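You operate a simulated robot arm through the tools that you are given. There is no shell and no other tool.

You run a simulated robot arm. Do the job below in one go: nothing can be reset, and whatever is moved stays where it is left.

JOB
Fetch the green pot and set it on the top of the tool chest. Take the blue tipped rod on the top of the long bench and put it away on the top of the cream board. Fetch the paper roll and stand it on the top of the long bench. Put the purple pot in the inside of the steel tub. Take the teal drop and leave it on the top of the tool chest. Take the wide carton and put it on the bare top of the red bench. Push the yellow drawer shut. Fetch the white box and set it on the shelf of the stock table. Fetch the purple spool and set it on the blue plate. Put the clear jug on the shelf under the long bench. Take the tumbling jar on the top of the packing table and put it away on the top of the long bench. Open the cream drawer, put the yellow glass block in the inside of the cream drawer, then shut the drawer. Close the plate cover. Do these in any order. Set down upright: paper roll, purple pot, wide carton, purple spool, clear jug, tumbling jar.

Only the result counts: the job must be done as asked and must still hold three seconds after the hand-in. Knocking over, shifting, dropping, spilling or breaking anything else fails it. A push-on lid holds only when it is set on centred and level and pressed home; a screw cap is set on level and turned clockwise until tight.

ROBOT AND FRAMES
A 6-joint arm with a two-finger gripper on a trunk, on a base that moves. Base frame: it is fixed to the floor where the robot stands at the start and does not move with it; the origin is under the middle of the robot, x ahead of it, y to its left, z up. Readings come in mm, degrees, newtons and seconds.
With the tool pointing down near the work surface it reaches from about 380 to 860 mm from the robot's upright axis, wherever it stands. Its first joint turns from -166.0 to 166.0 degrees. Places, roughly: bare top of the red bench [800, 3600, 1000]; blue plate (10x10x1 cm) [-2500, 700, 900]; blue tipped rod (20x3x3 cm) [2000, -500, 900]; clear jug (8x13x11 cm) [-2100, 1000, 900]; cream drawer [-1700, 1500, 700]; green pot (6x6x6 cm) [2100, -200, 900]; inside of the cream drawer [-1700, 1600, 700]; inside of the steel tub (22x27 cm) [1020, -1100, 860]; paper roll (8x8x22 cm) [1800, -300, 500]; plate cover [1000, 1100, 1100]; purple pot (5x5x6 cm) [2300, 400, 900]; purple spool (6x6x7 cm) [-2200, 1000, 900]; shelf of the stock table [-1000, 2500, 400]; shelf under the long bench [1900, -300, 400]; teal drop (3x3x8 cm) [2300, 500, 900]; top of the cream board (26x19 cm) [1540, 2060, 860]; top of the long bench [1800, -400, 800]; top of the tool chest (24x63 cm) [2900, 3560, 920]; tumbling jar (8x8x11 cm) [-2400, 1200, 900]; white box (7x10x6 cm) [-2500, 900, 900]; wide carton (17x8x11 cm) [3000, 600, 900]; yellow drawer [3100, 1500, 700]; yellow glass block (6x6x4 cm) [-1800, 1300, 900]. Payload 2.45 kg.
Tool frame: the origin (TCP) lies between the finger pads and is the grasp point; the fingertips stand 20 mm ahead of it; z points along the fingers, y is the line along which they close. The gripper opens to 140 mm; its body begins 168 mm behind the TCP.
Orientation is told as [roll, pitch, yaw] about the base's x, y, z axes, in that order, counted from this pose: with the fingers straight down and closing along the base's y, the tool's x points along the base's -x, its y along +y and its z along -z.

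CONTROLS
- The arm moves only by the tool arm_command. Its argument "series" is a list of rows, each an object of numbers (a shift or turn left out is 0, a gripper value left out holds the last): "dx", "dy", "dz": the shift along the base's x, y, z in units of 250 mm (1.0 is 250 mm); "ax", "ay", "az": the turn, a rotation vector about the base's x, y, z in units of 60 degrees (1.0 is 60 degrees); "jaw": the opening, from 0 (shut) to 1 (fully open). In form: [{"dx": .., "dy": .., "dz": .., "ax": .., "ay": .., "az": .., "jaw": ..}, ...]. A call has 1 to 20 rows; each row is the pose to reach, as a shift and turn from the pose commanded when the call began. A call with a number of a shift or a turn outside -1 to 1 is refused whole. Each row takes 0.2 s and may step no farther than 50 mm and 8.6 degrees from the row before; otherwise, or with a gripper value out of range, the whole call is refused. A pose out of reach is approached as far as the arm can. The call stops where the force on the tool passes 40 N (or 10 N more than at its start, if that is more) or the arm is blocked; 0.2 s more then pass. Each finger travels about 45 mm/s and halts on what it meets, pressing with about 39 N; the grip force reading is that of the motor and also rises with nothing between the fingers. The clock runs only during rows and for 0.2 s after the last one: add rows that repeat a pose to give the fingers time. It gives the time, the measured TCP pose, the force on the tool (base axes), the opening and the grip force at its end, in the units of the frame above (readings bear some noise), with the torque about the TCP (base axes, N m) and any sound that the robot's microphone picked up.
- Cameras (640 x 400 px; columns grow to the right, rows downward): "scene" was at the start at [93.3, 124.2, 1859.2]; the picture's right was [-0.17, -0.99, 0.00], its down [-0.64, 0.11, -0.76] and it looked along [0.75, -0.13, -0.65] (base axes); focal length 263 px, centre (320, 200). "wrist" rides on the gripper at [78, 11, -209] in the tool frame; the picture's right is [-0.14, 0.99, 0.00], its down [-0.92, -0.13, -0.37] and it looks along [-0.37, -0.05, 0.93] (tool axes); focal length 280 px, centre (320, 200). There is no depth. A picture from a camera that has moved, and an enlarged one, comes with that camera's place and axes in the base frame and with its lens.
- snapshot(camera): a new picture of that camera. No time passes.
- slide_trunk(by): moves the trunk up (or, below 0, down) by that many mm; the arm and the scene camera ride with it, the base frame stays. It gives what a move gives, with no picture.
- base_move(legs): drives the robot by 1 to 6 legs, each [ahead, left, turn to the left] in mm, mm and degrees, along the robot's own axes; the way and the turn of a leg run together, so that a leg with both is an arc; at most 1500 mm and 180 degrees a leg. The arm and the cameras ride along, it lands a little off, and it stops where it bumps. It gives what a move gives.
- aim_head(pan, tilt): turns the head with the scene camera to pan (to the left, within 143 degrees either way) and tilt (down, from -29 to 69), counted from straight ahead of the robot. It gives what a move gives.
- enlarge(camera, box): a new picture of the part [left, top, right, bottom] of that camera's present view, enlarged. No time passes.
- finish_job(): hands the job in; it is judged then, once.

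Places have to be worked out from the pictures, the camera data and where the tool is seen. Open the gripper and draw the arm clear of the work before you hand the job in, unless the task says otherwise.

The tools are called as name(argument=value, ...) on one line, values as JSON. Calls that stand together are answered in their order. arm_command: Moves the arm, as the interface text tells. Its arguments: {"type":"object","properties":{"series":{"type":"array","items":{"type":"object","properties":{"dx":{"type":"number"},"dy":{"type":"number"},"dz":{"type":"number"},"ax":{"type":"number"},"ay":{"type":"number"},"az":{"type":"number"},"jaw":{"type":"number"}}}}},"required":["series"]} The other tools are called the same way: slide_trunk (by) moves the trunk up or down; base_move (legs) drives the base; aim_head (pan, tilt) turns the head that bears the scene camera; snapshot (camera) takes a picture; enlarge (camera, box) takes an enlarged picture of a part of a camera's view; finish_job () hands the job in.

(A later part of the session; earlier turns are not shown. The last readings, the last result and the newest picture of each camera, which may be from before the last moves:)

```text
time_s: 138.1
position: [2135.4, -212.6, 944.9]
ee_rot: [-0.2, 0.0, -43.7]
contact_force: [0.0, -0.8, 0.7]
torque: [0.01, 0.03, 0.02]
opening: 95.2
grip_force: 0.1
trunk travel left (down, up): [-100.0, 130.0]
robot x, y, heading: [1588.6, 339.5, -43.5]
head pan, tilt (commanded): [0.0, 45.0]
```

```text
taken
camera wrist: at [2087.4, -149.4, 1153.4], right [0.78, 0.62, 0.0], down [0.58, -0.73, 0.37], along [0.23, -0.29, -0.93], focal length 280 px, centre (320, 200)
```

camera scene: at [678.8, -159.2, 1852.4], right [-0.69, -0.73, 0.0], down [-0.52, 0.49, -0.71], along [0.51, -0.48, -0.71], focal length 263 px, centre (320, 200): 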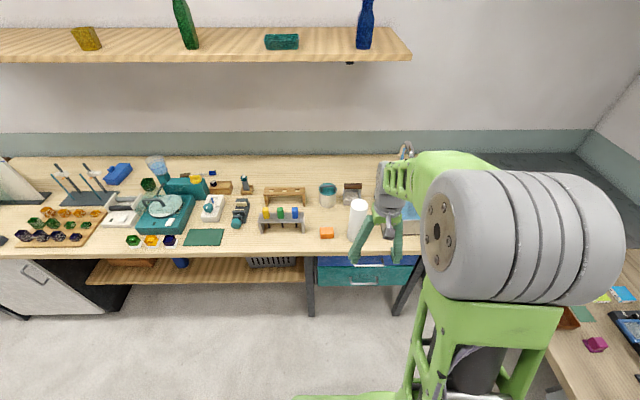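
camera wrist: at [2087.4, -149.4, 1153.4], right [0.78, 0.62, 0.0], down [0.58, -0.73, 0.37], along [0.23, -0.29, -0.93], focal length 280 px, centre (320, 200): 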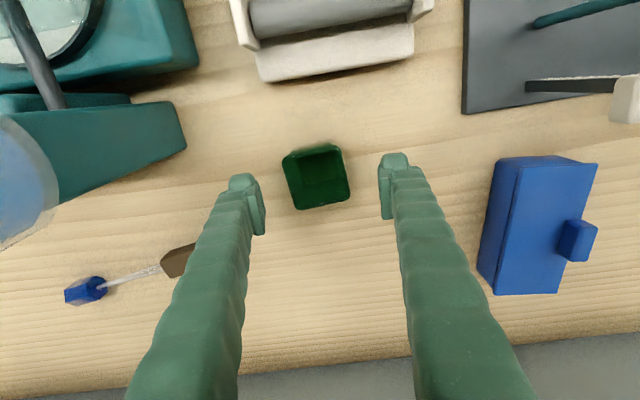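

Almost centred; I shift 4 mm, go down and close on the pot.

arm_command(series=[{"dx": -0.01, "dy": -0.012, "dz": -0.12}, {"dx": -0.01, "dy": -0.012, "dz": -0.23}, {"dx": -0.01, "dy": -0.012, "dz": -0.23, "jaw": 0.3}, {"dx": -0.01, "dy": -0.012, "dz": -0.23, "jaw": 0.3}, {"dx": -0.01, "dy": -0.012, "dz": -0.23, "jaw": 0.3}, {"dx": -0.01, "dy": -0.012, "dz": -0.23, "jaw": 0.3}])

arm_command(series=[{"dz": 0.1}, {"dz": 0.28}, {"dz": 0.46}, {"dz": 0.64}, {"dz": 0.82}, {"dz": 1.0}])

snapshot(camera="wrist")

```text
time_s: 139.5
position: [2132.0, -217.0, 889.6]
ee_rot: [-0.2, 0.0, -43.7]
contact_force: [-0.2, 0.4, 4.0]
torque: [0.09, -0.11, 0.0]
opening: 54.9
grip_force: 37.0
trunk travel left (down, up): [-100.0, 130.0]
robot x, y, heading: [1588.9, 340.4, -43.8]
head pan, tilt (commanded): [0.0, 45.0]
```

```text
time_s: 140.9
position: [2131.6, -214.3, 1140.7]
ee_rot: [-0.2, -0.1, -43.7]
contact_force: [0.3, -0.7, -1.0]
torque: [-0.01, -0.04, -0.01]
opening: 55.3
grip_force: 39.1
trunk travel left (down, up): [-100.0, 130.0]
robot x, y, heading: [1588.3, 343.0, -43.8]
head pan, tilt (commanded): [0.0, 45.0]
```

```text
taken
camera wrist: at [2083.4, -151.8, 1348.6], right [0.78, 0.62, 0.0], down [0.58, -0.73, 0.37], along [0.23, -0.29, -0.93], focal length 280 px, centre (320, 200)
```

wrist: 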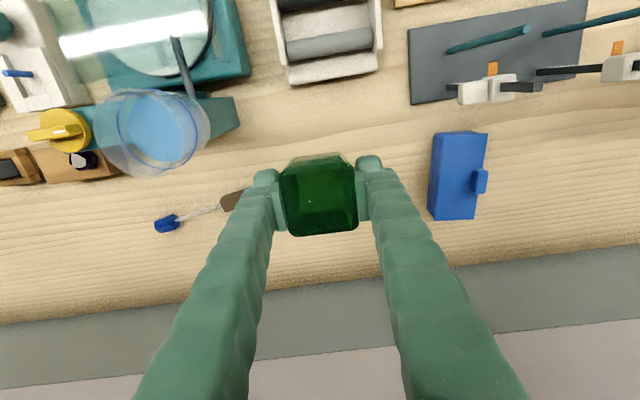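

Green pot is held. I retract the arm, back off the bench and turn to face along the aisle toward the tool chest.

arm_command(series=[{"dx": -0.13, "dy": 0.124}, {"dx": -0.26, "dy": 0.247}, {"dx": -0.39, "dy": 0.37}, {"dx": -0.52, "dy": 0.494}, {"dx": -0.65, "dy": 0.618}])

base_move(legs=[[-220, 0, 0], [0, 0, 90.3]])

aim_head(pan=0, tilt=25)

snapshot(camera="scene")

enlarge(camera="scene", box=[0, 100, 320, 300])

enlarge(camera="scene", box=[320, 100, 640, 300])

```text
time_s: 142.1
position: [1968.9, -59.4, 1139.0]
ee_rot: [-0.2, -0.1, -43.7]
contact_force: [-0.6, -0.7, -1.0]
torque: [-0.02, -0.02, -0.01]
opening: 55.2
grip_force: 39.0
trunk travel left (down, up): [-100.0, 130.0]
robot x, y, heading: [1582.7, 340.6, -43.7]
head pan, tilt (commanded): [0.0, 45.0]
```

```text
time_s: 147.7
position: [1828.4, 876.3, 1138.8]
ee_rot: [-0.1, 0.0, 46.4]
contact_force: [0.8, 0.4, -1.6]
torque: [0.01, 0.03, 0.0]
opening: 55.1
grip_force: 39.0
trunk travel left (down, up): [-100.0, 130.0]
robot x, y, heading: [1428.7, 494.4, 46.0]
head pan, tilt (commanded): [0.0, 45.0]
```

```text
time_s: 148.5
position: [1829.5, 875.5, 1138.4]
ee_rot: [-0.2, -0.1, 46.4]
contact_force: [-0.2, 0.3, -1.7]
torque: [-0.02, -0.02, 0.03]
opening: 55.2
grip_force: 39.3
trunk travel left (down, up): [-100.0, 130.0]
robot x, y, heading: [1427.5, 493.8, 46.3]
head pan, tilt (commanded): [0.0, 25.0]
```

```text
taken
camera scene: at [1397.1, 662.9, 1882.9], right [0.72, -0.69, 0.0], down [-0.29, -0.31, -0.91], along [0.63, 0.65, -0.42], focal length 263 px, centre (320, 200)
```

scene: 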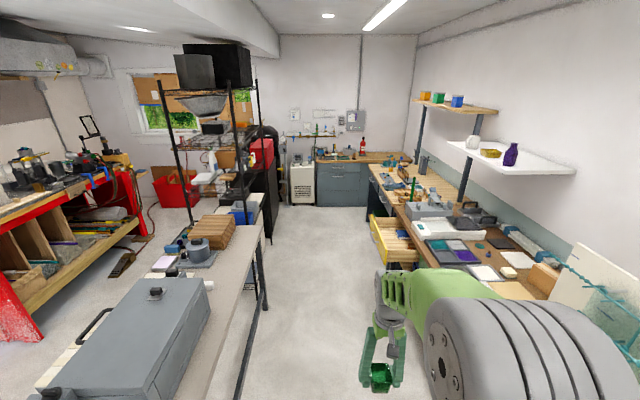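

```text
2.00 times, centred on (160, 200) of scene
camera zoom: at [1397.1, 662.9, 1882.9], right [0.72, -0.69, 0.0], down [-0.29, -0.31, -0.91], along [0.63, 0.65, -0.42], focal length 526 px, centre (640, 200)
```

zoom: 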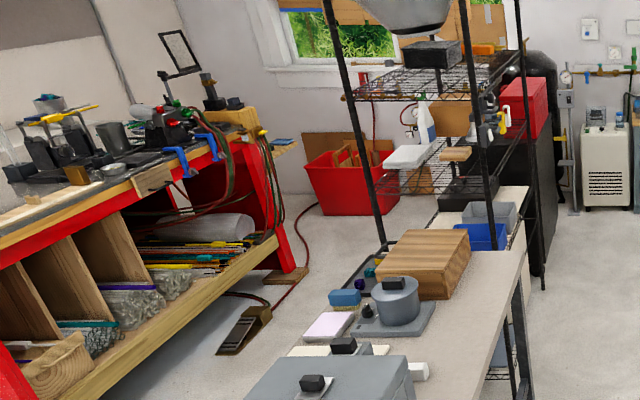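

```text
2.00 times, centred on (480, 200) of scene
camera zoom: at [1397.1, 662.9, 1882.9], right [0.72, -0.69, 0.0], down [-0.29, -0.31, -0.91], along [0.63, 0.65, -0.42], focal length 526 px, centre (0, 200)
```

zoom: 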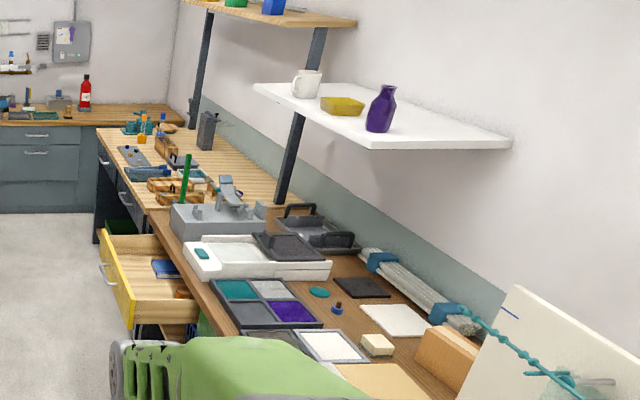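

The given tool-chest place projects near the black cabinet behind the wire rack; I zoom there.

enlarge(camera="scene", box=[200, 110, 328, 190])

enlarge(camera="scene", box=[120, 170, 280, 270])

```text
5.00 times, centred on (264, 150) of scene
camera zoom: at [1397.1, 662.9, 1882.9], right [0.72, -0.69, 0.0], down [-0.29, -0.31, -0.91], along [0.63, 0.65, -0.42], focal length 1315 px, centre (600, 450)
```

zoom: 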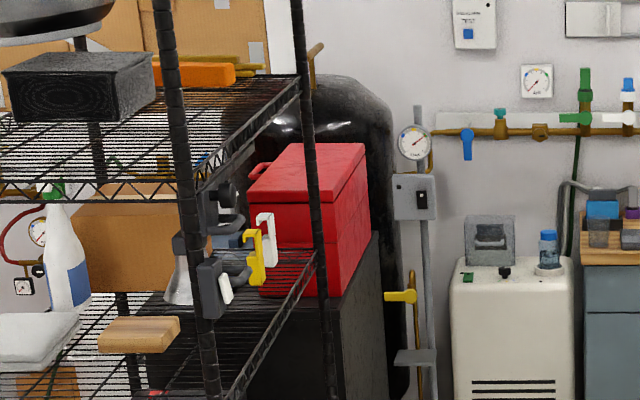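

```text
4.00 times, centred on (200, 220) of scene
camera zoom: at [1397.1, 662.9, 1882.9], right [0.72, -0.69, 0.0], down [-0.29, -0.31, -0.91], along [0.63, 0.65, -0.42], focal length 1052 px, centre (800, 120)
```

zoom: 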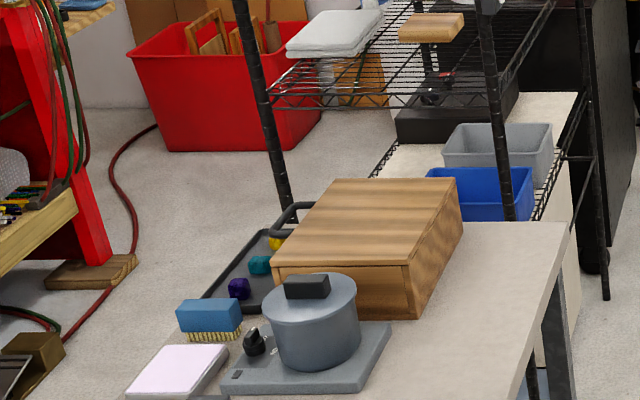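

The tool chest is the black cabinet beyond the wire rack at the far end. I drive up the aisle past the open yellow drawer.

base_move(legs=[[1300, 40, 0.3], [1300, 40, 0]])

aim_head(pan=50, tilt=35)

snapshot(camera="scene")

aim_head(pan=0, tilt=35)

snapshot(camera="scene")

```text
time_s: 161.2
position: [3566.3, 2835.6, 1138.5]
ee_rot: [-0.1, -0.1, 46.8]
contact_force: [-0.2, 0.4, -1.3]
torque: [-0.01, 0.02, -0.04]
opening: 55.1
grip_force: 39.3
trunk travel left (down, up): [-100.0, 130.0]
robot x, y, heading: [3163.0, 2450.0, 46.8]
head pan, tilt (commanded): [0.0, 25.0]
```

```text
time_s: 162.4
position: [3567.0, 2834.8, 1138.9]
ee_rot: [-0.1, -0.1, 46.8]
contact_force: [-0.7, -1.2, -2.0]
torque: [0.01, 0.01, -0.02]
opening: 54.7
grip_force: 39.0
trunk travel left (down, up): [-100.0, 130.0]
robot x, y, heading: [3169.2, 2445.6, 46.7]
head pan, tilt (commanded): [50.0, 35.0]
```

```text
taken
camera scene: at [3062.6, 2639.3, 1867.3], right [0.99, 0.12, 0.0], down [0.07, -0.57, -0.82], along [-0.1, 0.81, -0.57], focal length 263 px, centre (320, 200)
```

scene: 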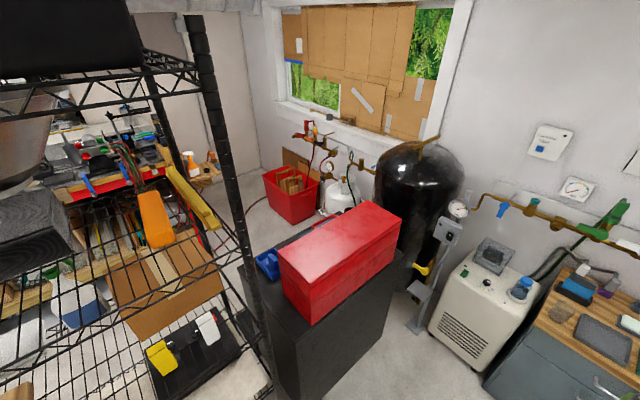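

```text
time_s: 163.6
position: [3565.8, 2834.5, 1139.2]
ee_rot: [-0.3, -0.1, 46.8]
contact_force: [-0.6, 0.0, -1.9]
torque: [-0.04, 0.01, 0.02]
opening: 55.2
grip_force: 39.1
trunk travel left (down, up): [-100.0, 130.0]
robot x, y, heading: [3170.0, 2450.9, 46.7]
head pan, tilt (commanded): [0.0, 35.0]
```

```text
taken
camera scene: at [3133.1, 2616.0, 1867.2], right [0.73, -0.69, 0.0], down [-0.39, -0.42, -0.82], along [0.56, 0.6, -0.57], focal length 263 px, centre (320, 200)
```

scene: 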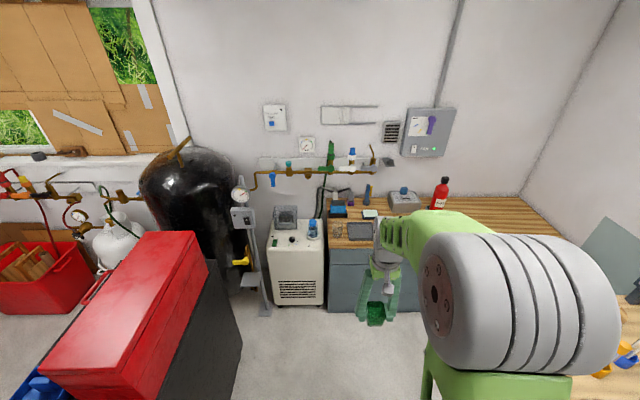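

The black chest carries a red toolbox on its front half, so the free strip seems to be behind it. I zoom in for detail.

aim_head(pan=50, tilt=35)

enlarge(camera="scene", box=[210, 180, 434, 320])

slide_trunk(by=125)

base_move(legs=[[250, 0, 0]])

aim_head(pan=70, tilt=45)

snapshot(camera="scene")

```text
time_s: 164.8
position: [3566.8, 2834.2, 1139.2]
ee_rot: [-0.1, -0.2, 46.8]
contact_force: [-1.2, -0.4, -2.3]
torque: [0.0, 0.01, 0.01]
opening: 55.0
grip_force: 38.5
trunk travel left (down, up): [-100.0, 130.0]
robot x, y, heading: [3167.5, 2453.7, 46.4]
head pan, tilt (commanded): [50.0, 35.0]
```

```text
2.86 times, centred on (322, 250) of scene
camera zoom: at [3062.6, 2639.3, 1867.3], right [0.99, 0.12, 0.0], down [0.07, -0.57, -0.82], along [-0.1, 0.81, -0.57], focal length 751 px, centre (314, 57)
```

zoom: 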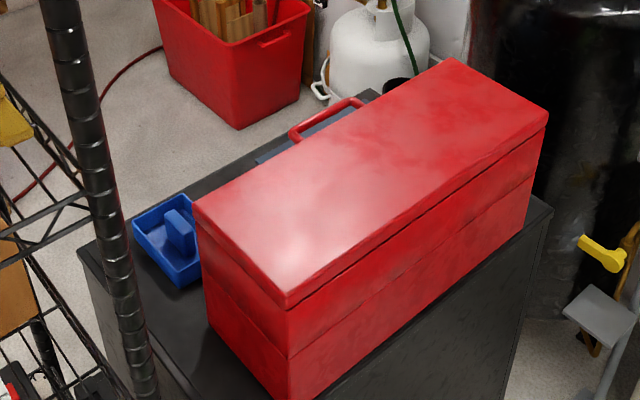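

```text
time_s: 166.3
position: [3565.1, 2834.9, 1262.9]
ee_rot: [-0.2, 0.0, 46.8]
contact_force: [0.3, 0.8, -1.2]
torque: [0.0, -0.01, -0.02]
opening: 55.1
grip_force: 39.3
trunk travel left (down, up): [-225.0, 5.0]
robot x, y, heading: [3167.7, 2449.2, 46.6]
head pan, tilt (commanded): [50.0, 35.0]
```

```text
time_s: 168.1
position: [3737.7, 3017.9, 1262.9]
ee_rot: [-0.2, 0.0, 47.0]
contact_force: [0.4, 0.0, -0.9]
torque: [-0.04, 0.03, 0.02]
opening: 55.0
grip_force: 39.4
trunk travel left (down, up): [-225.0, 5.0]
robot x, y, heading: [3339.6, 2633.0, 47.1]
head pan, tilt (commanded): [50.0, 35.0]
```

```text
time_s: 169.0
position: [3736.1, 3016.5, 1263.3]
ee_rot: [-0.2, -0.1, 47.0]
contact_force: [0.3, -0.4, -1.2]
torque: [-0.03, -0.02, -0.01]
opening: 54.8
grip_force: 39.3
trunk travel left (down, up): [-225.0, 5.0]
robot x, y, heading: [3342.5, 2631.4, 47.0]
head pan, tilt (commanded): [70.0, 45.0]
```

```text
taken
camera scene: at [3207.4, 2806.2, 1977.5], right [0.89, 0.45, 0.0], down [0.32, -0.63, -0.71], along [-0.32, 0.63, -0.71], focal length 263 px, centre (320, 200)
```

scene: 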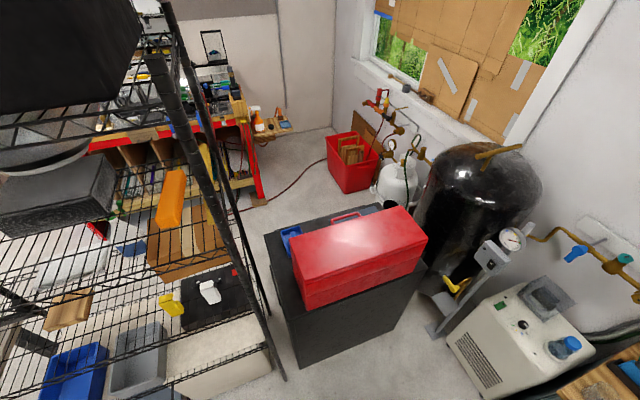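

I zoom on the chest top from this better angle.

enlarge(camera="scene", box=[250, 190, 442, 310])

```text
3.33 times, centred on (346, 250) of scene
camera zoom: at [3207.4, 2806.2, 1977.5], right [0.89, 0.45, 0.0], down [0.32, -0.63, -0.71], along [-0.32, 0.63, -0.71], focal length 877 px, centre (233, 33)
```

zoom: 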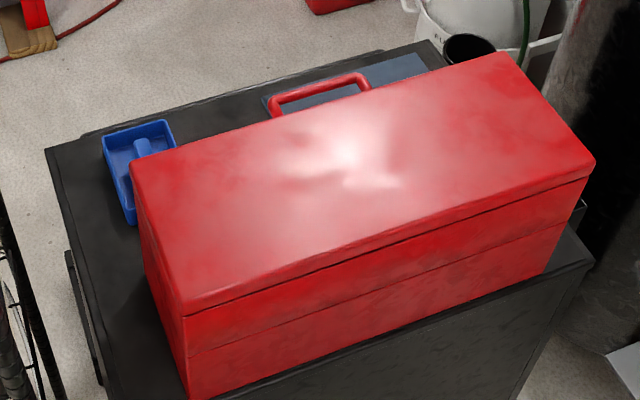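

Chest top spans u 4255–4915, n −455…−10; the red box (top z≈1125) leaves a strip at n≈−340, free between a blue tray (u<4405) and a dark mat (u>4590). I turn to face the chest with the trunk raised.

base_move(legs=[[0, -100, 0], [0, 0, 89.6], [0, -300, 0]])

aim_head(pan=0, tilt=50)

snapshot(camera="scene")

snapshot(camera="wrist")

```text
time_s: 177.1
position: [3232.4, 3174.9, 1263.9]
ee_rot: [-0.3, -0.2, 136.7]
contact_force: [0.4, -0.2, -1.0]
torque: [-0.02, 0.02, 0.03]
opening: 54.9
grip_force: 39.1
trunk travel left (down, up): [-225.0, 5.0]
robot x, y, heading: [3615.8, 2777.8, 136.7]
head pan, tilt (commanded): [70.0, 45.0]
```

```text
time_s: 178.5
position: [3232.2, 3175.7, 1263.2]
ee_rot: [-0.2, -0.2, 136.9]
contact_force: [0.1, 0.3, -1.1]
torque: [-0.02, -0.01, 0.01]
opening: 54.7
grip_force: 39.4
trunk travel left (down, up): [-225.0, 5.0]
robot x, y, heading: [3615.6, 2774.7, 136.6]
head pan, tilt (commanded): [0.0, 50.0]
```

```text
taken
camera scene: at [3456.3, 2733.4, 1970.5], right [0.69, 0.73, 0.0], down [0.56, -0.53, -0.64], along [-0.47, 0.44, -0.77], focal length 263 px, centre (320, 200)
```

scene: 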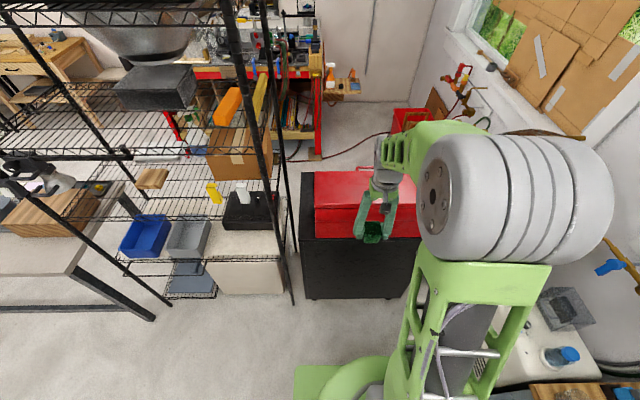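

```text
taken
camera wrist: at [3281.5, 3113.4, 1472.1], right [-0.78, -0.63, 0.0], down [-0.58, 0.72, 0.37], along [-0.23, 0.29, -0.93], focal length 280 px, centre (320, 200)
```

wrist: 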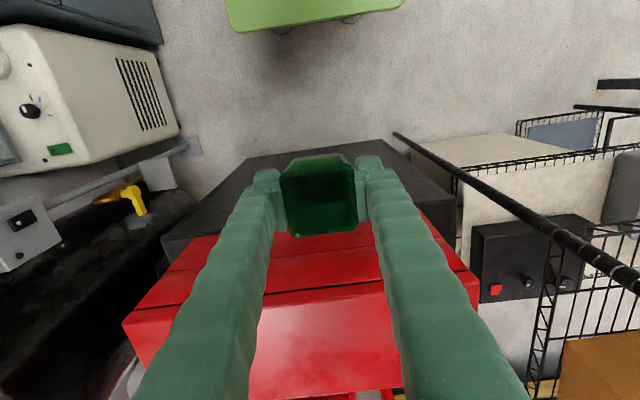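

Path is clear. I drive forward so the pot passes above the red toolbox.

base_move(legs=[[395, 0, 0]])

snapshot(camera="wrist")

snapshot(camera="scene")

```text
time_s: 181.0
position: [2947.3, 3448.3, 1264.3]
ee_rot: [-0.2, 0.0, 136.6]
contact_force: [-0.5, -0.2, -1.8]
torque: [-0.07, -0.06, 0.01]
opening: 54.9
grip_force: 39.6
trunk travel left (down, up): [-225.0, 5.0]
robot x, y, heading: [3330.6, 3049.6, 136.5]
head pan, tilt (commanded): [0.0, 50.0]
```

```text
taken
camera wrist: at [2996.8, 3385.4, 1471.8], right [-0.78, -0.62, 0.0], down [-0.58, 0.72, 0.37], along [-0.23, 0.29, -0.93], focal length 280 px, centre (320, 200)
```

wrist: 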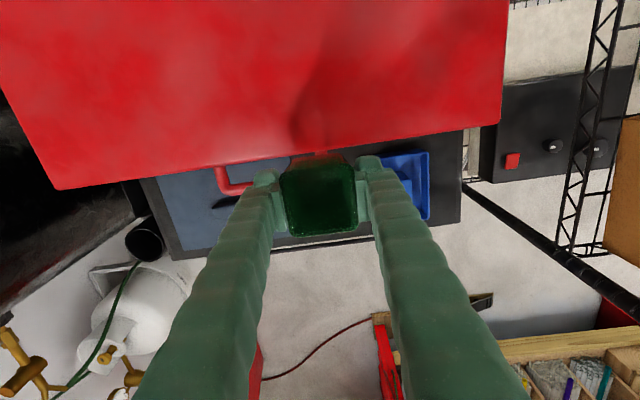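

```text
taken
camera scene: at [3170.0, 3005.0, 1970.5], right [0.69, 0.72, 0.0], down [0.56, -0.53, -0.64], along [-0.47, 0.44, -0.77], focal length 263 px, centre (320, 200)
```

scene: 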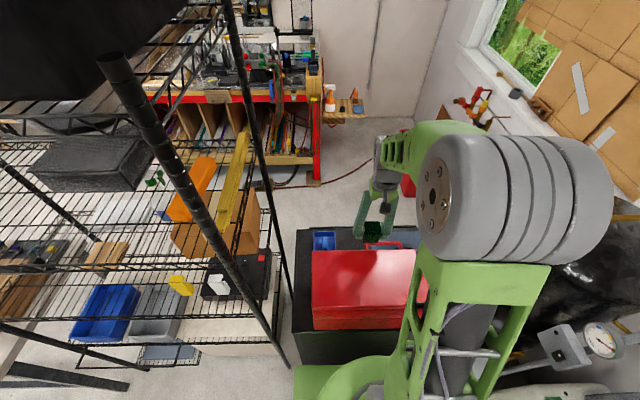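

I zoom the wrist view to find the free patch between tray and mat.

enlarge(camera="wrist", box=[200, 130, 460, 292])

enlarge(camera="scene", box=[280, 200, 440, 300])

```text
2.46 times, centred on (330, 211) of wrist
camera zoom: at [2996.8, 3385.4, 1471.8], right [-0.78, -0.62, 0.0], down [-0.58, 0.72, 0.37], along [-0.23, 0.29, -0.93], focal length 690 px, centre (295, 173)
```

zoom: 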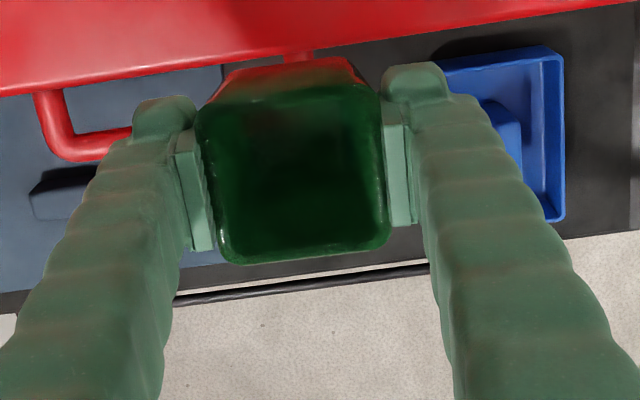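

```text
4.00 times, centred on (360, 250) of scene
camera zoom: at [3170.0, 3005.0, 1970.5], right [0.69, 0.72, 0.0], down [0.56, -0.53, -0.64], along [-0.47, 0.44, -0.77], focal length 1052 px, centre (160, 0)
```

zoom: 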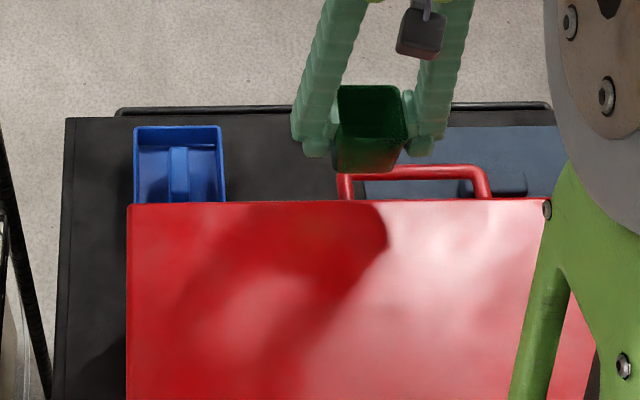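

Free gap on the strip is u≈4427–4588. I move the pot over (u≈4515, n≈−385).

arm_command(series=[{"dx": -0.125, "dy": 0.097}, {"dx": -0.25, "dy": 0.193}, {"dx": -0.375, "dy": 0.29}, {"dx": -0.499, "dy": 0.386}, {"dx": -0.499, "dy": 0.386, "dz": -0.18}, {"dx": -0.499, "dy": 0.386, "dz": -0.36}, {"dx": -0.499, "dy": 0.386, "dz": -0.54}])

snapshot(camera="wrist")

enlarge(camera="scene", box=[280, 170, 440, 270])

```text
time_s: 182.6
position: [2822.7, 3542.6, 1126.3]
ee_rot: [-0.1, -0.1, 136.6]
contact_force: [0.1, 0.7, -0.9]
torque: [-0.01, -0.03, 0.0]
opening: 55.0
grip_force: 39.6
trunk travel left (down, up): [-225.0, 5.0]
robot x, y, heading: [3328.2, 3048.5, 136.7]
head pan, tilt (commanded): [0.0, 50.0]
```

```text
taken
camera wrist: at [2872.6, 3481.0, 1335.5], right [-0.78, -0.62, 0.0], down [-0.58, 0.72, 0.37], along [-0.23, 0.29, -0.93], focal length 280 px, centre (320, 200)
```

wrist: 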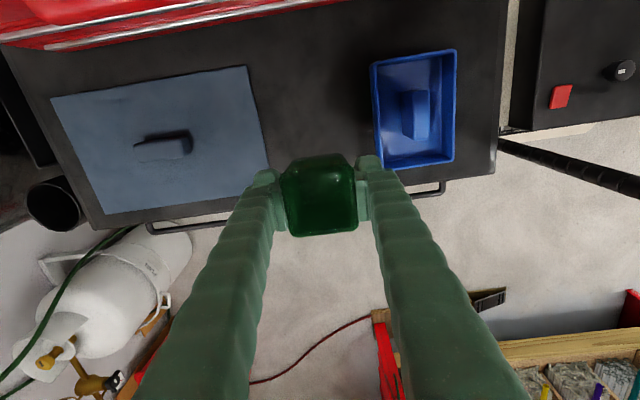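

```text
4.00 times, centred on (360, 220) of scene
camera zoom: at [3170.1, 3005.0, 1970.4], right [0.69, 0.72, 0.0], down [0.56, -0.53, -0.64], along [-0.47, 0.44, -0.77], focal length 1052 px, centre (160, 120)
```

zoom: 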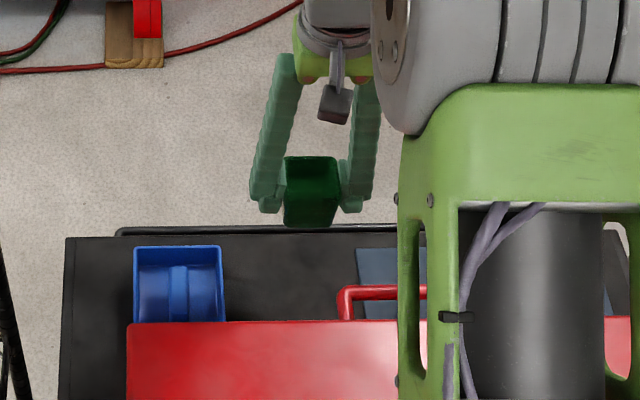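

Seen from above, the pot will land well inside the free gap. I lower it near the top and then feel for contact.

arm_command(series=[{"dz": -0.18}, {"dz": -0.36}, {"dz": -0.52}, {"dz": -0.6}])

arm_command(series=[{"dz": -0.012}, {"dz": -0.024}, {"dz": -0.036}, {"dz": -0.048}])

```text
time_s: 183.6
position: [2823.1, 3542.8, 977.7]
ee_rot: [-0.2, -0.1, 136.5]
contact_force: [0.2, 0.3, -1.5]
torque: [-0.01, 0.0, 0.0]
opening: 55.0
grip_force: 39.1
trunk travel left (down, up): [-225.0, 5.0]
robot x, y, heading: [3330.4, 3049.8, 136.7]
head pan, tilt (commanded): [0.0, 50.0]
```

```text
time_s: 184.6
position: [2822.7, 3543.1, 965.8]
ee_rot: [-0.3, -0.1, 136.6]
contact_force: [-0.9, 0.3, -1.2]
torque: [0.0, -0.02, 0.0]
opening: 54.9
grip_force: 39.1
trunk travel left (down, up): [-225.0, 5.0]
robot x, y, heading: [3333.5, 3049.8, 136.3]
head pan, tilt (commanded): [0.0, 50.0]
```

No contact yet at 965.8; I continue in small steps.

arm_command(series=[{"dz": -0.01}, {"dz": -0.02}])

arm_command(series=[{"dz": -0.01}, {"dz": -0.02}])

```text
time_s: 185.2
position: [2821.9, 3542.7, 961.9]
ee_rot: [-0.3, 0.0, 136.6]
contact_force: [0.6, -0.6, 3.0]
torque: [-0.05, 0.17, 0.01]
opening: 55.1
grip_force: 38.9
trunk travel left (down, up): [-225.0, 5.0]
robot x, y, heading: [3333.3, 3048.0, 136.4]
head pan, tilt (commanded): [0.0, 50.0]
```

```text
time_s: 185.9
position: [2822.2, 3544.9, 961.7]
ee_rot: [-0.2, -0.4, 136.5]
contact_force: [2.5, -2.2, 19.6]
torque: [-0.33, -0.45, 0.01]
opening: 54.5
grip_force: 38.5
trunk travel left (down, up): [-225.0, 5.0]
robot x, y, heading: [3328.3, 3047.9, 136.6]
head pan, tilt (commanded): [0.0, 50.0]
stopped in row 2: the force on the tool passed its limit at 41 N (the readings are from after the stop); the commanded pose is now the measured one
```

The pot rests on the chest. I open slightly and lift off.

arm_command(series=[{"dz": 0.004, "jaw": 0.44}, {"dz": 0.004, "jaw": 0.5}, {"dz": 0.004, "jaw": 0.52}, {"dz": 0.004, "jaw": 0.52}, {"dz": 0.1}, {"dz": 0.25}, {"dz": 0.43}, {"dz": 0.62}, {"dz": 0.8}, {"dz": 1.0}])

snapshot(camera="wrist")

```text
time_s: 188.1
position: [2822.7, 3544.5, 1209.8]
ee_rot: [-0.2, -0.2, 136.6]
contact_force: [0.4, -0.4, 0.4]
torque: [0.05, 0.02, 0.01]
opening: 72.7
grip_force: 0.2
trunk travel left (down, up): [-225.0, 5.0]
robot x, y, heading: [3332.6, 3047.9, 136.8]
head pan, tilt (commanded): [0.0, 50.0]
```

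```text
taken
camera wrist: at [2873.2, 3482.5, 1417.5], right [-0.78, -0.62, 0.0], down [-0.58, 0.72, 0.37], along [-0.23, 0.29, -0.93], focal length 280 px, centre (320, 200)
```

wrist: 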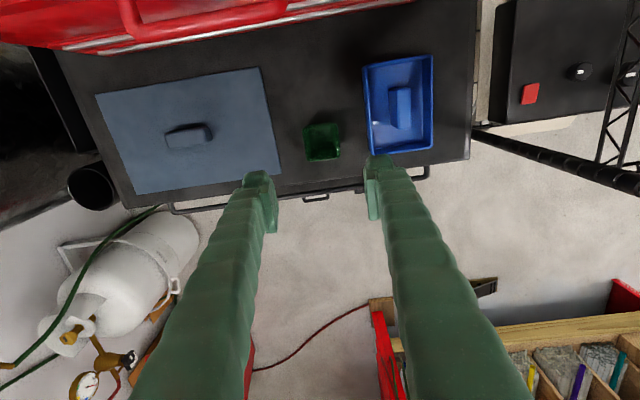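

The green pot stands on the chest. I back out over the toolbox, retract, and turn around to go for the yellow drawer.

base_move(legs=[[-400, 0, 0]])

arm_command(series=[{"dx": 0.13, "dy": -0.12, "jaw": 0}, {"dx": 0.26, "dy": -0.245}, {"dx": 0.39, "dy": -0.37}, {"dx": 0.5, "dy": -0.47}])

base_move(legs=[[0, 200, 0], [0, 0, 90], [0, 0, 90]])

aim_head(pan=-60, tilt=40)

snapshot(camera="scene")

```text
time_s: 190.6
position: [3112.8, 3271.5, 1208.8]
ee_rot: [-0.2, -0.4, 136.5]
contact_force: [0.2, 0.1, -0.8]
torque: [0.01, 0.0, -0.01]
opening: 73.0
grip_force: 0.0
trunk travel left (down, up): [-225.0, 5.0]
robot x, y, heading: [3623.5, 2770.7, 136.5]
head pan, tilt (commanded): [0.0, 50.0]
```

```text
time_s: 191.6
position: [3239.1, 3153.3, 1209.1]
ee_rot: [-0.2, -0.4, 136.5]
contact_force: [0.0, 0.4, 0.4]
torque: [0.03, 0.03, -0.02]
opening: 0.1
grip_force: 12.5
trunk travel left (down, up): [-225.0, 5.0]
robot x, y, heading: [3621.8, 2769.0, 136.3]
head pan, tilt (commanded): [0.0, 50.0]
```

```text
time_s: 201.7
position: [3862.8, 2244.5, 1206.2]
ee_rot: [-0.3, -0.3, -43.5]
contact_force: [-0.6, -0.9, -0.1]
torque: [0.0, -0.01, 0.01]
opening: 0.1
grip_force: 29.7
trunk travel left (down, up): [-225.0, 5.0]
robot x, y, heading: [3484.7, 2627.5, -43.8]
head pan, tilt (commanded): [0.0, 50.0]
```

```text
time_s: 202.9
position: [3862.7, 2244.9, 1207.6]
ee_rot: [-0.3, -0.2, -43.5]
contact_force: [-0.7, -0.2, 1.1]
torque: [-0.01, -0.01, 0.01]
opening: 0.0
grip_force: 29.8
trunk travel left (down, up): [-225.0, 5.0]
robot x, y, heading: [3478.6, 2626.0, -43.5]
head pan, tilt (commanded): [-60.0, 40.0]
```

```text
taken
camera scene: at [3565.5, 2636.8, 1984.7], right [-0.97, 0.23, 0.0], down [0.15, 0.62, -0.77], along [-0.18, -0.74, -0.64], focal length 263 px, centre (320, 200)
```

scene: 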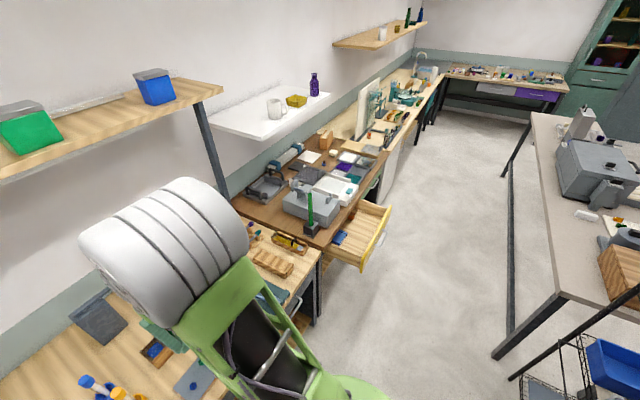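

I move opposite the yellow drawer, lowering the trunk back to its middle position.

slide_trunk(by=-125)

base_move(legs=[[-235, 0, 0], [0, -1050, 0]])

aim_head(pan=0, tilt=50)

snapshot(camera="scene")

snapshot(camera="wrist")

```text
time_s: 204.5
position: [3864.1, 2243.8, 1083.9]
ee_rot: [-0.2, -0.3, -43.5]
contact_force: [0.2, 0.4, 1.0]
torque: [-0.03, 0.01, 0.02]
opening: 0.0
grip_force: 29.5
trunk travel left (down, up): [-100.0, 130.0]
robot x, y, heading: [3483.1, 2631.5, -43.6]
head pan, tilt (commanded): [-60.0, 40.0]
```

```text
time_s: 215.3
position: [2979.7, 1650.8, 1083.1]
ee_rot: [-0.3, -0.3, -43.0]
contact_force: [0.2, -0.9, 0.9]
torque: [-0.03, 0.01, 0.03]
opening: 0.0
grip_force: 29.9
trunk travel left (down, up): [-100.0, 130.0]
robot x, y, heading: [2593.0, 2029.6, -43.2]
head pan, tilt (commanded): [-60.0, 40.0]
```

```text
time_s: 216.6
position: [2979.6, 1650.2, 1083.6]
ee_rot: [-0.2, -0.4, -43.0]
contact_force: [0.4, 0.4, -0.2]
torque: [-0.01, 0.01, 0.0]
opening: 0.2
grip_force: 29.3
trunk travel left (down, up): [-100.0, 130.0]
robot x, y, heading: [2592.9, 2028.8, -43.2]
head pan, tilt (commanded): [0.0, 50.0]
```

```text
taken
camera scene: at [2753.9, 2071.6, 1845.5], right [-0.68, -0.73, 0.0], down [-0.56, 0.52, -0.64], along [0.47, -0.44, -0.77], focal length 263 px, centre (320, 200)
```

scene: 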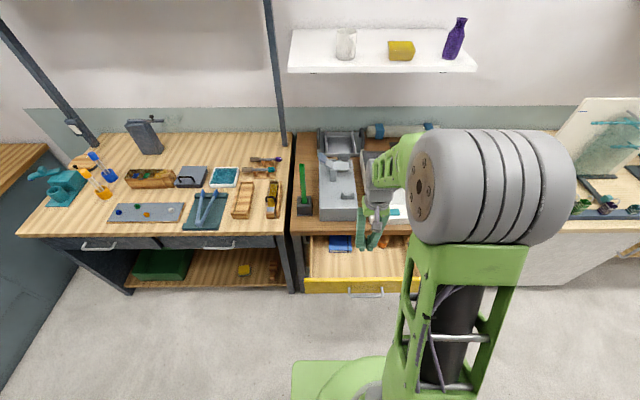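

```text
taken
camera wrist: at [2930.9, 1714.5, 1291.3], right [0.78, 0.63, 0.0], down [0.59, -0.72, 0.37], along [0.23, -0.29, -0.93], focal length 280 px, centre (320, 200)
```

wrist: 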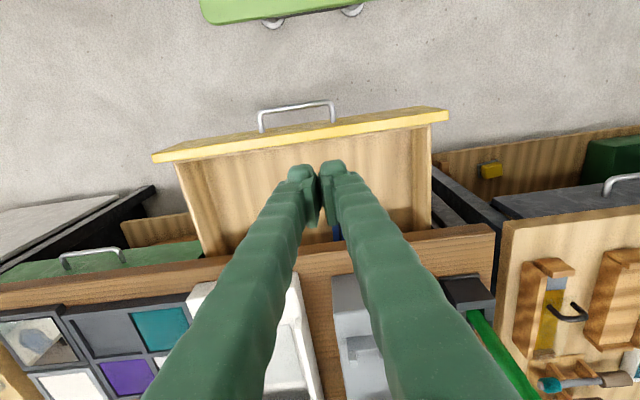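

The drawer front stands at n≈1020 with its handle at u≈3165–3250. I bring the closed fingers in front of the panel beside the handle, tilting the tool 25° forward.

arm_command(series=[{"dx": -0.03, "dy": 0.15}, {"dx": -0.07, "dy": 0.3}, {"dx": -0.103, "dy": 0.45}, {"dx": -0.103, "dy": 0.45, "dz": -0.18}, {"dx": -0.103, "dy": 0.45, "dz": -0.36}, {"dx": -0.103, "dy": 0.45, "dz": -0.5}])

arm_command(series=[{"ax": -0.072, "ay": -0.076, "dz": -0.17}, {"ax": -0.143, "ay": -0.152, "dz": -0.34}, {"ax": -0.215, "ay": -0.227, "dz": -0.51}, {"ax": -0.286, "ay": -0.303, "dz": -0.68}, {"ax": -0.286, "ay": -0.303, "dz": -0.85}])

snapshot(camera="wrist")

```text
time_s: 218.0
position: [2954.0, 1763.5, 958.0]
ee_rot: [-0.2, -0.4, -43.0]
contact_force: [0.3, -0.9, 0.6]
torque: [0.0, 0.0, -0.01]
opening: 0.0
grip_force: 29.5
trunk travel left (down, up): [-100.0, 130.0]
robot x, y, heading: [2593.6, 2032.4, -43.0]
head pan, tilt (commanded): [0.0, 50.0]
```

```text
time_s: 219.2
position: [2954.7, 1763.4, 747.0]
ee_rot: [-0.4, -25.3, -43.1]
contact_force: [0.6, 0.1, 0.4]
torque: [0.02, 0.0, 0.03]
opening: 0.0
grip_force: 28.7
out of reach, approached as far as the arm can: row 1
trunk travel left (down, up): [-100.0, 130.0]
robot x, y, heading: [2595.6, 2028.3, -43.0]
head pan, tilt (commanded): [0.0, 50.0]
```

```text
taken
camera wrist: at [2846.5, 1883.0, 901.2], right [0.77, 0.64, 0.05], down [0.41, -0.55, 0.73], along [0.49, -0.54, -0.68], focal length 280 px, centre (320, 200)
```

wrist: 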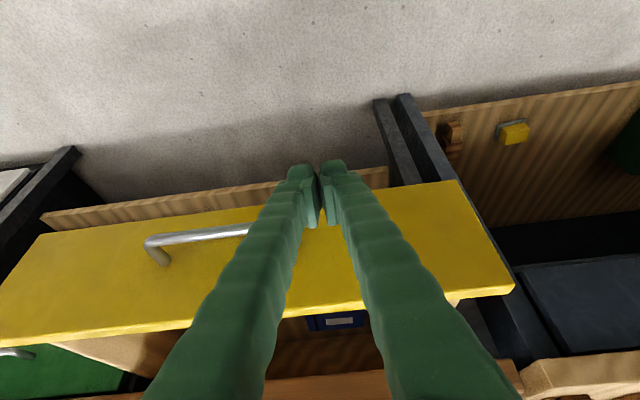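

The fingertips face the panel (z 678–809) right of the handle. I push it along +n in moderate steps.

arm_command(series=[{"dx": 0.073, "dy": -0.069}, {"dx": 0.145, "dy": -0.137}, {"dx": 0.2, "dy": -0.189}, {"dx": 0.25, "dy": -0.236}, {"dx": 0.3, "dy": -0.284}, {"dx": 0.35, "dy": -0.331}, {"dx": 0.4, "dy": -0.378}, {"dx": 0.45, "dy": -0.426}, {"dx": 0.5, "dy": -0.473}, {"dx": 0.55, "dy": -0.52}, {"dx": 0.6, "dy": -0.567}, {"dx": 0.64, "dy": -0.605}])

snapshot(camera="wrist")

snapshot(camera="scene")

```text
time_s: 221.8
position: [3114.7, 1611.8, 745.8]
ee_rot: [-0.4, -25.5, -43.0]
contact_force: [0.1, 0.3, 0.0]
torque: [0.01, 0.0, -0.01]
opening: 0.0
grip_force: 29.2
trunk travel left (down, up): [-100.0, 130.0]
robot x, y, heading: [2594.1, 2031.2, -43.2]
head pan, tilt (commanded): [0.0, 50.0]
```

```text
taken
camera wrist: at [3007.1, 1731.0, 901.0], right [0.77, 0.64, 0.05], down [0.41, -0.55, 0.73], along [0.49, -0.54, -0.68], focal length 280 px, centre (320, 200)
```

wrist: 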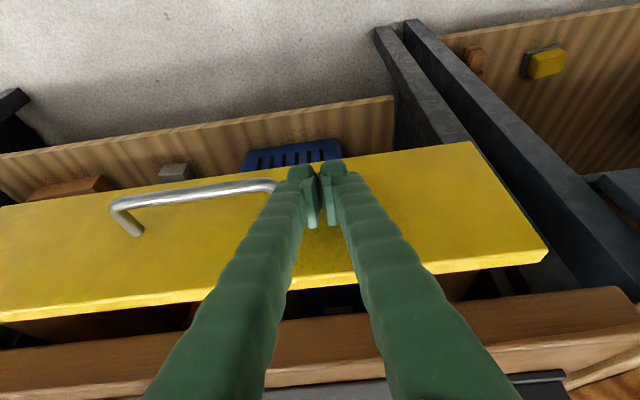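

```text
taken
camera scene: at [2754.1, 2071.5, 1845.5], right [-0.68, -0.73, 0.0], down [-0.56, 0.52, -0.64], along [0.47, -0.44, -0.77], focal length 263 px, centre (320, 200)
```

scene: 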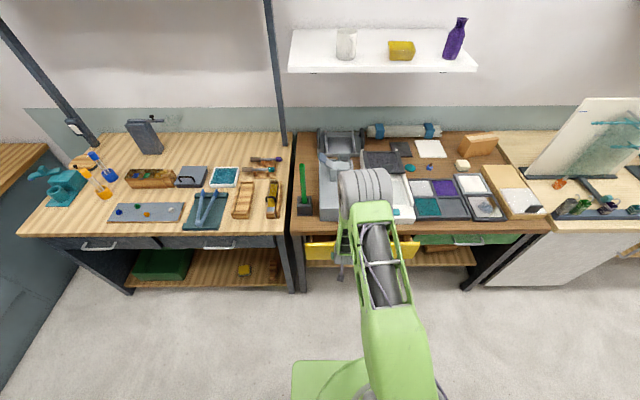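

The drawer slides easily; it is not yet shut. I keep pushing until it stops.

arm_command(series=[{"dx": 0.04, "dy": -0.038}, {"dx": 0.08, "dy": -0.076}, {"dx": 0.12, "dy": -0.113}, {"dx": 0.16, "dy": -0.151}, {"dx": 0.2, "dy": -0.189}, {"dx": 0.24, "dy": -0.227}, {"dx": 0.28, "dy": -0.265}])

snapshot(camera="wrist")

enlarge(camera="scene", box=[280, 200, 560, 320])

```text
time_s: 223.4
position: [3175.0, 1555.2, 740.4]
ee_rot: [-0.3, -24.2, -43.1]
contact_force: [-6.4, 4.3, 3.9]
torque: [0.03, -0.05, 0.04]
opening: 0.0
grip_force: 29.3
trunk travel left (down, up): [-100.0, 130.0]
robot x, y, heading: [2594.1, 2026.5, -43.0]
head pan, tilt (commanded): [0.0, 50.0]
stopped in row 7: the force on the tool passed its limit at 43 N (the readings are from after the stop); the commanded pose is now the measured one
```

```text
taken
camera wrist: at [3069.5, 1671.5, 899.2], right [0.77, 0.64, 0.05], down [0.42, -0.56, 0.71], along [0.48, -0.53, -0.7], focal length 280 px, centre (320, 200)
```

wrist: 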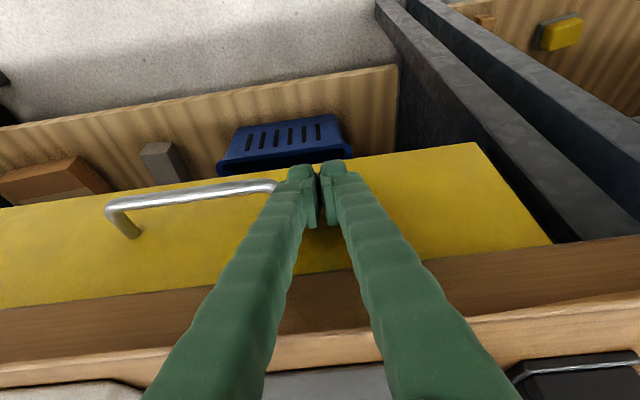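

```text
2.29 times, centred on (420, 260) of scene
camera zoom: at [2752.7, 2072.6, 1845.6], right [-0.68, -0.73, 0.0], down [-0.56, 0.52, -0.64], along [0.47, -0.44, -0.77], focal length 601 px, centre (91, 63)
```

zoom: 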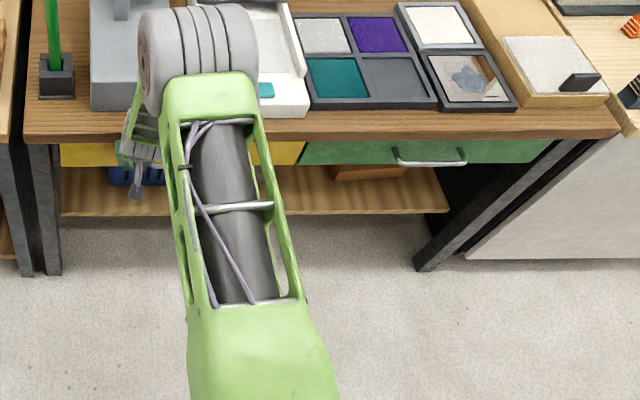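

The yellow drawer is shut flush. I pull the tool back, then raise and straighten it.

arm_command(series=[{"dx": -0.1, "dy": 0.095}, {"dx": -0.25, "dy": 0.236}, {"dx": -0.4, "dy": 0.378}, {"dx": -0.55, "dy": 0.52}, {"dx": -0.65, "dy": 0.615, "dz": 0.1}, {"dx": -0.65, "dy": 0.615, "dz": 0.28}, {"dx": -0.65, "dy": 0.615, "dz": 0.46}, {"dx": -0.65, "dy": 0.615, "dz": 0.64}, {"dx": -0.65, "dy": 0.615, "dz": 0.82}, {"dx": -0.65, "dy": 0.615, "dz": 1.0}])

arm_command(series=[{"ax": 0.07, "ay": 0.074, "dz": 0.15, "dx": 0.08, "dy": -0.076, "jaw": 0.5}, {"ax": 0.14, "ay": 0.148, "dz": 0.3, "dx": 0.16, "dy": -0.15}, {"ax": 0.21, "ay": 0.222, "dz": 0.45, "dx": 0.24, "dy": -0.227}, {"ax": 0.28, "ay": 0.296, "dz": 0.6, "dx": 0.3, "dy": -0.284}])

snapshot(camera="wrist")

snapshot(camera="scene")

```text
refused: row 2 steps farther than a row can; nothing moved
```

```text
time_s: 223.8
position: [3178.0, 1561.6, 744.3]
ee_rot: [-1.1, -21.2, -40.2]
contact_force: [15.3, 18.7, -0.8]
torque: [0.11, -0.34, -0.11]
opening: 17.0
grip_force: 0.0
out of reach, approached as far as the arm can: row 1
trunk travel left (down, up): [-100.0, 130.0]
robot x, y, heading: [2594.2, 2029.7, -43.1]
head pan, tilt (commanded): [0.0, 50.0]
stopped in row 1: the force on the tool passed its limit at 47 N (the readings are from after the stop); the commanded pose is now the measured one
```

```text
taken
camera wrist: at [3076.4, 1668.6, 910.3], right [0.74, 0.67, 0.03], down [0.48, -0.56, 0.68], along [0.47, -0.49, -0.73], focal length 280 px, centre (320, 200)
```

wrist: 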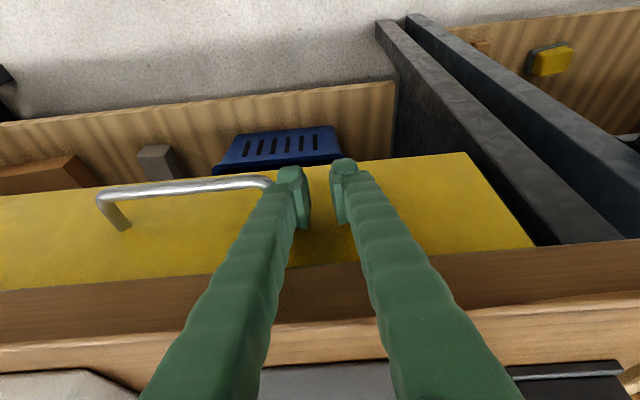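

```text
taken
camera scene: at [2755.2, 2074.4, 1845.3], right [-0.68, -0.73, 0.0], down [-0.56, 0.52, -0.64], along [0.47, -0.44, -0.77], focal length 263 px, centre (320, 200)
```

scene: 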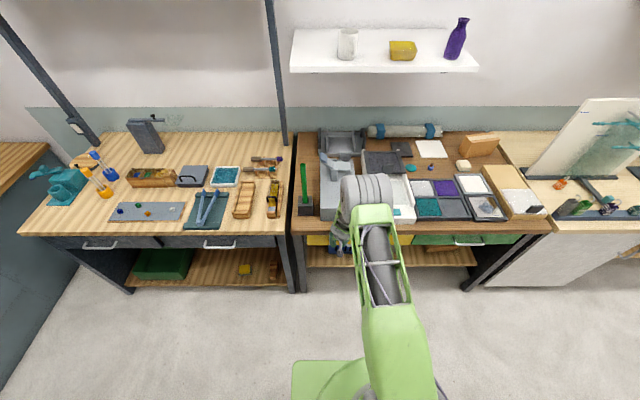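

The first call was refused (step too long), and the second only nudged and stopped; nothing was disturbed and the drawer stays shut. I retract with smaller steps.

arm_command(series=[{"dx": -0.06, "dy": 0.057}, {"dx": -0.18, "dy": 0.17}, {"dx": -0.3, "dy": 0.284}, {"dx": -0.42, "dy": 0.397}, {"dx": -0.54, "dy": 0.51}, {"dx": -0.64, "dy": 0.605}])

```text
time_s: 224.2
position: [3174.1, 1580.5, 743.1]
ee_rot: [-1.2, -20.7, -39.4]
contact_force: [29.2, 32.6, -8.9]
torque: [0.53, -0.5, -0.41]
opening: 39.3
grip_force: 0.1
trunk travel left (down, up): [-100.0, 130.0]
robot x, y, heading: [2593.0, 2028.4, -42.3]
head pan, tilt (commanded): [0.0, 50.0]
stopped in row 1: the force on the tool passed its limit at 44 N (the readings are from after the stop); the commanded pose is now the measured one
```

The opening left finger is pressing on the handle (force along +u). I close the jaws again before moving.

arm_command(series=[{"jaw": 0.1}, {"jaw": 0.0}, {"jaw": 0.0}, {"jaw": 0.0}])

snapshot(camera="wrist")

```text
time_s: 225.2
position: [3168.3, 1571.2, 744.0]
ee_rot: [-1.2, -21.2, -39.9]
contact_force: [-0.1, 0.2, 0.4]
torque: [0.04, 0.0, 0.0]
opening: 0.2
grip_force: 28.8
trunk travel left (down, up): [-100.0, 130.0]
robot x, y, heading: [2597.4, 2033.3, -43.0]
head pan, tilt (commanded): [0.0, 50.0]
```

```text
taken
camera wrist: at [3065.8, 1678.9, 910.7], right [0.74, 0.67, 0.03], down [0.48, -0.56, 0.68], along [0.47, -0.49, -0.73], focal length 280 px, centre (320, 200)
```

wrist: 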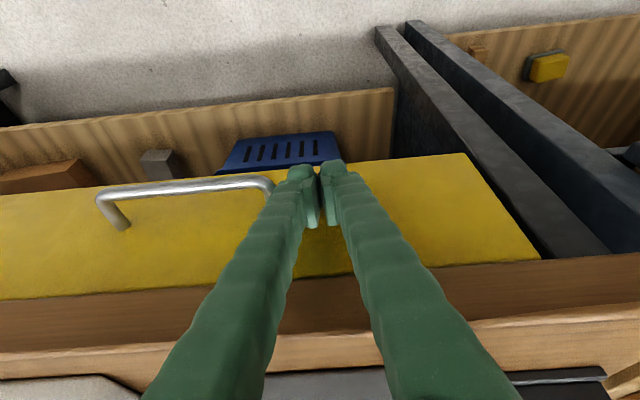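

No load now. I draw the closed fingers back from the panel.

arm_command(series=[{"dx": -0.06, "dy": 0.057}, {"dx": -0.18, "dy": 0.17}, {"dx": -0.3, "dy": 0.284}, {"dx": -0.42, "dy": 0.397}, {"dx": -0.54, "dy": 0.51}, {"dx": -0.64, "dy": 0.605}])

snapshot(camera="wrist")

```text
time_s: 226.6
position: [3008.6, 1723.7, 745.1]
ee_rot: [-1.2, -21.2, -40.0]
contact_force: [-0.3, 0.3, -0.1]
torque: [0.0, 0.0, -0.02]
opening: 0.0
grip_force: 29.3
trunk travel left (down, up): [-100.0, 130.0]
robot x, y, heading: [2595.8, 2032.6, -42.6]
head pan, tilt (commanded): [0.0, 50.0]
```

```text
taken
camera wrist: at [2905.2, 1830.5, 911.2], right [0.74, 0.67, 0.03], down [0.48, -0.56, 0.68], along [0.47, -0.49, -0.73], focal length 280 px, centre (320, 200)
```

wrist: 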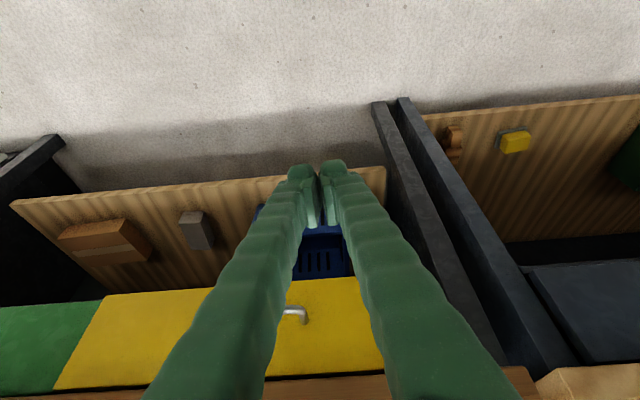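

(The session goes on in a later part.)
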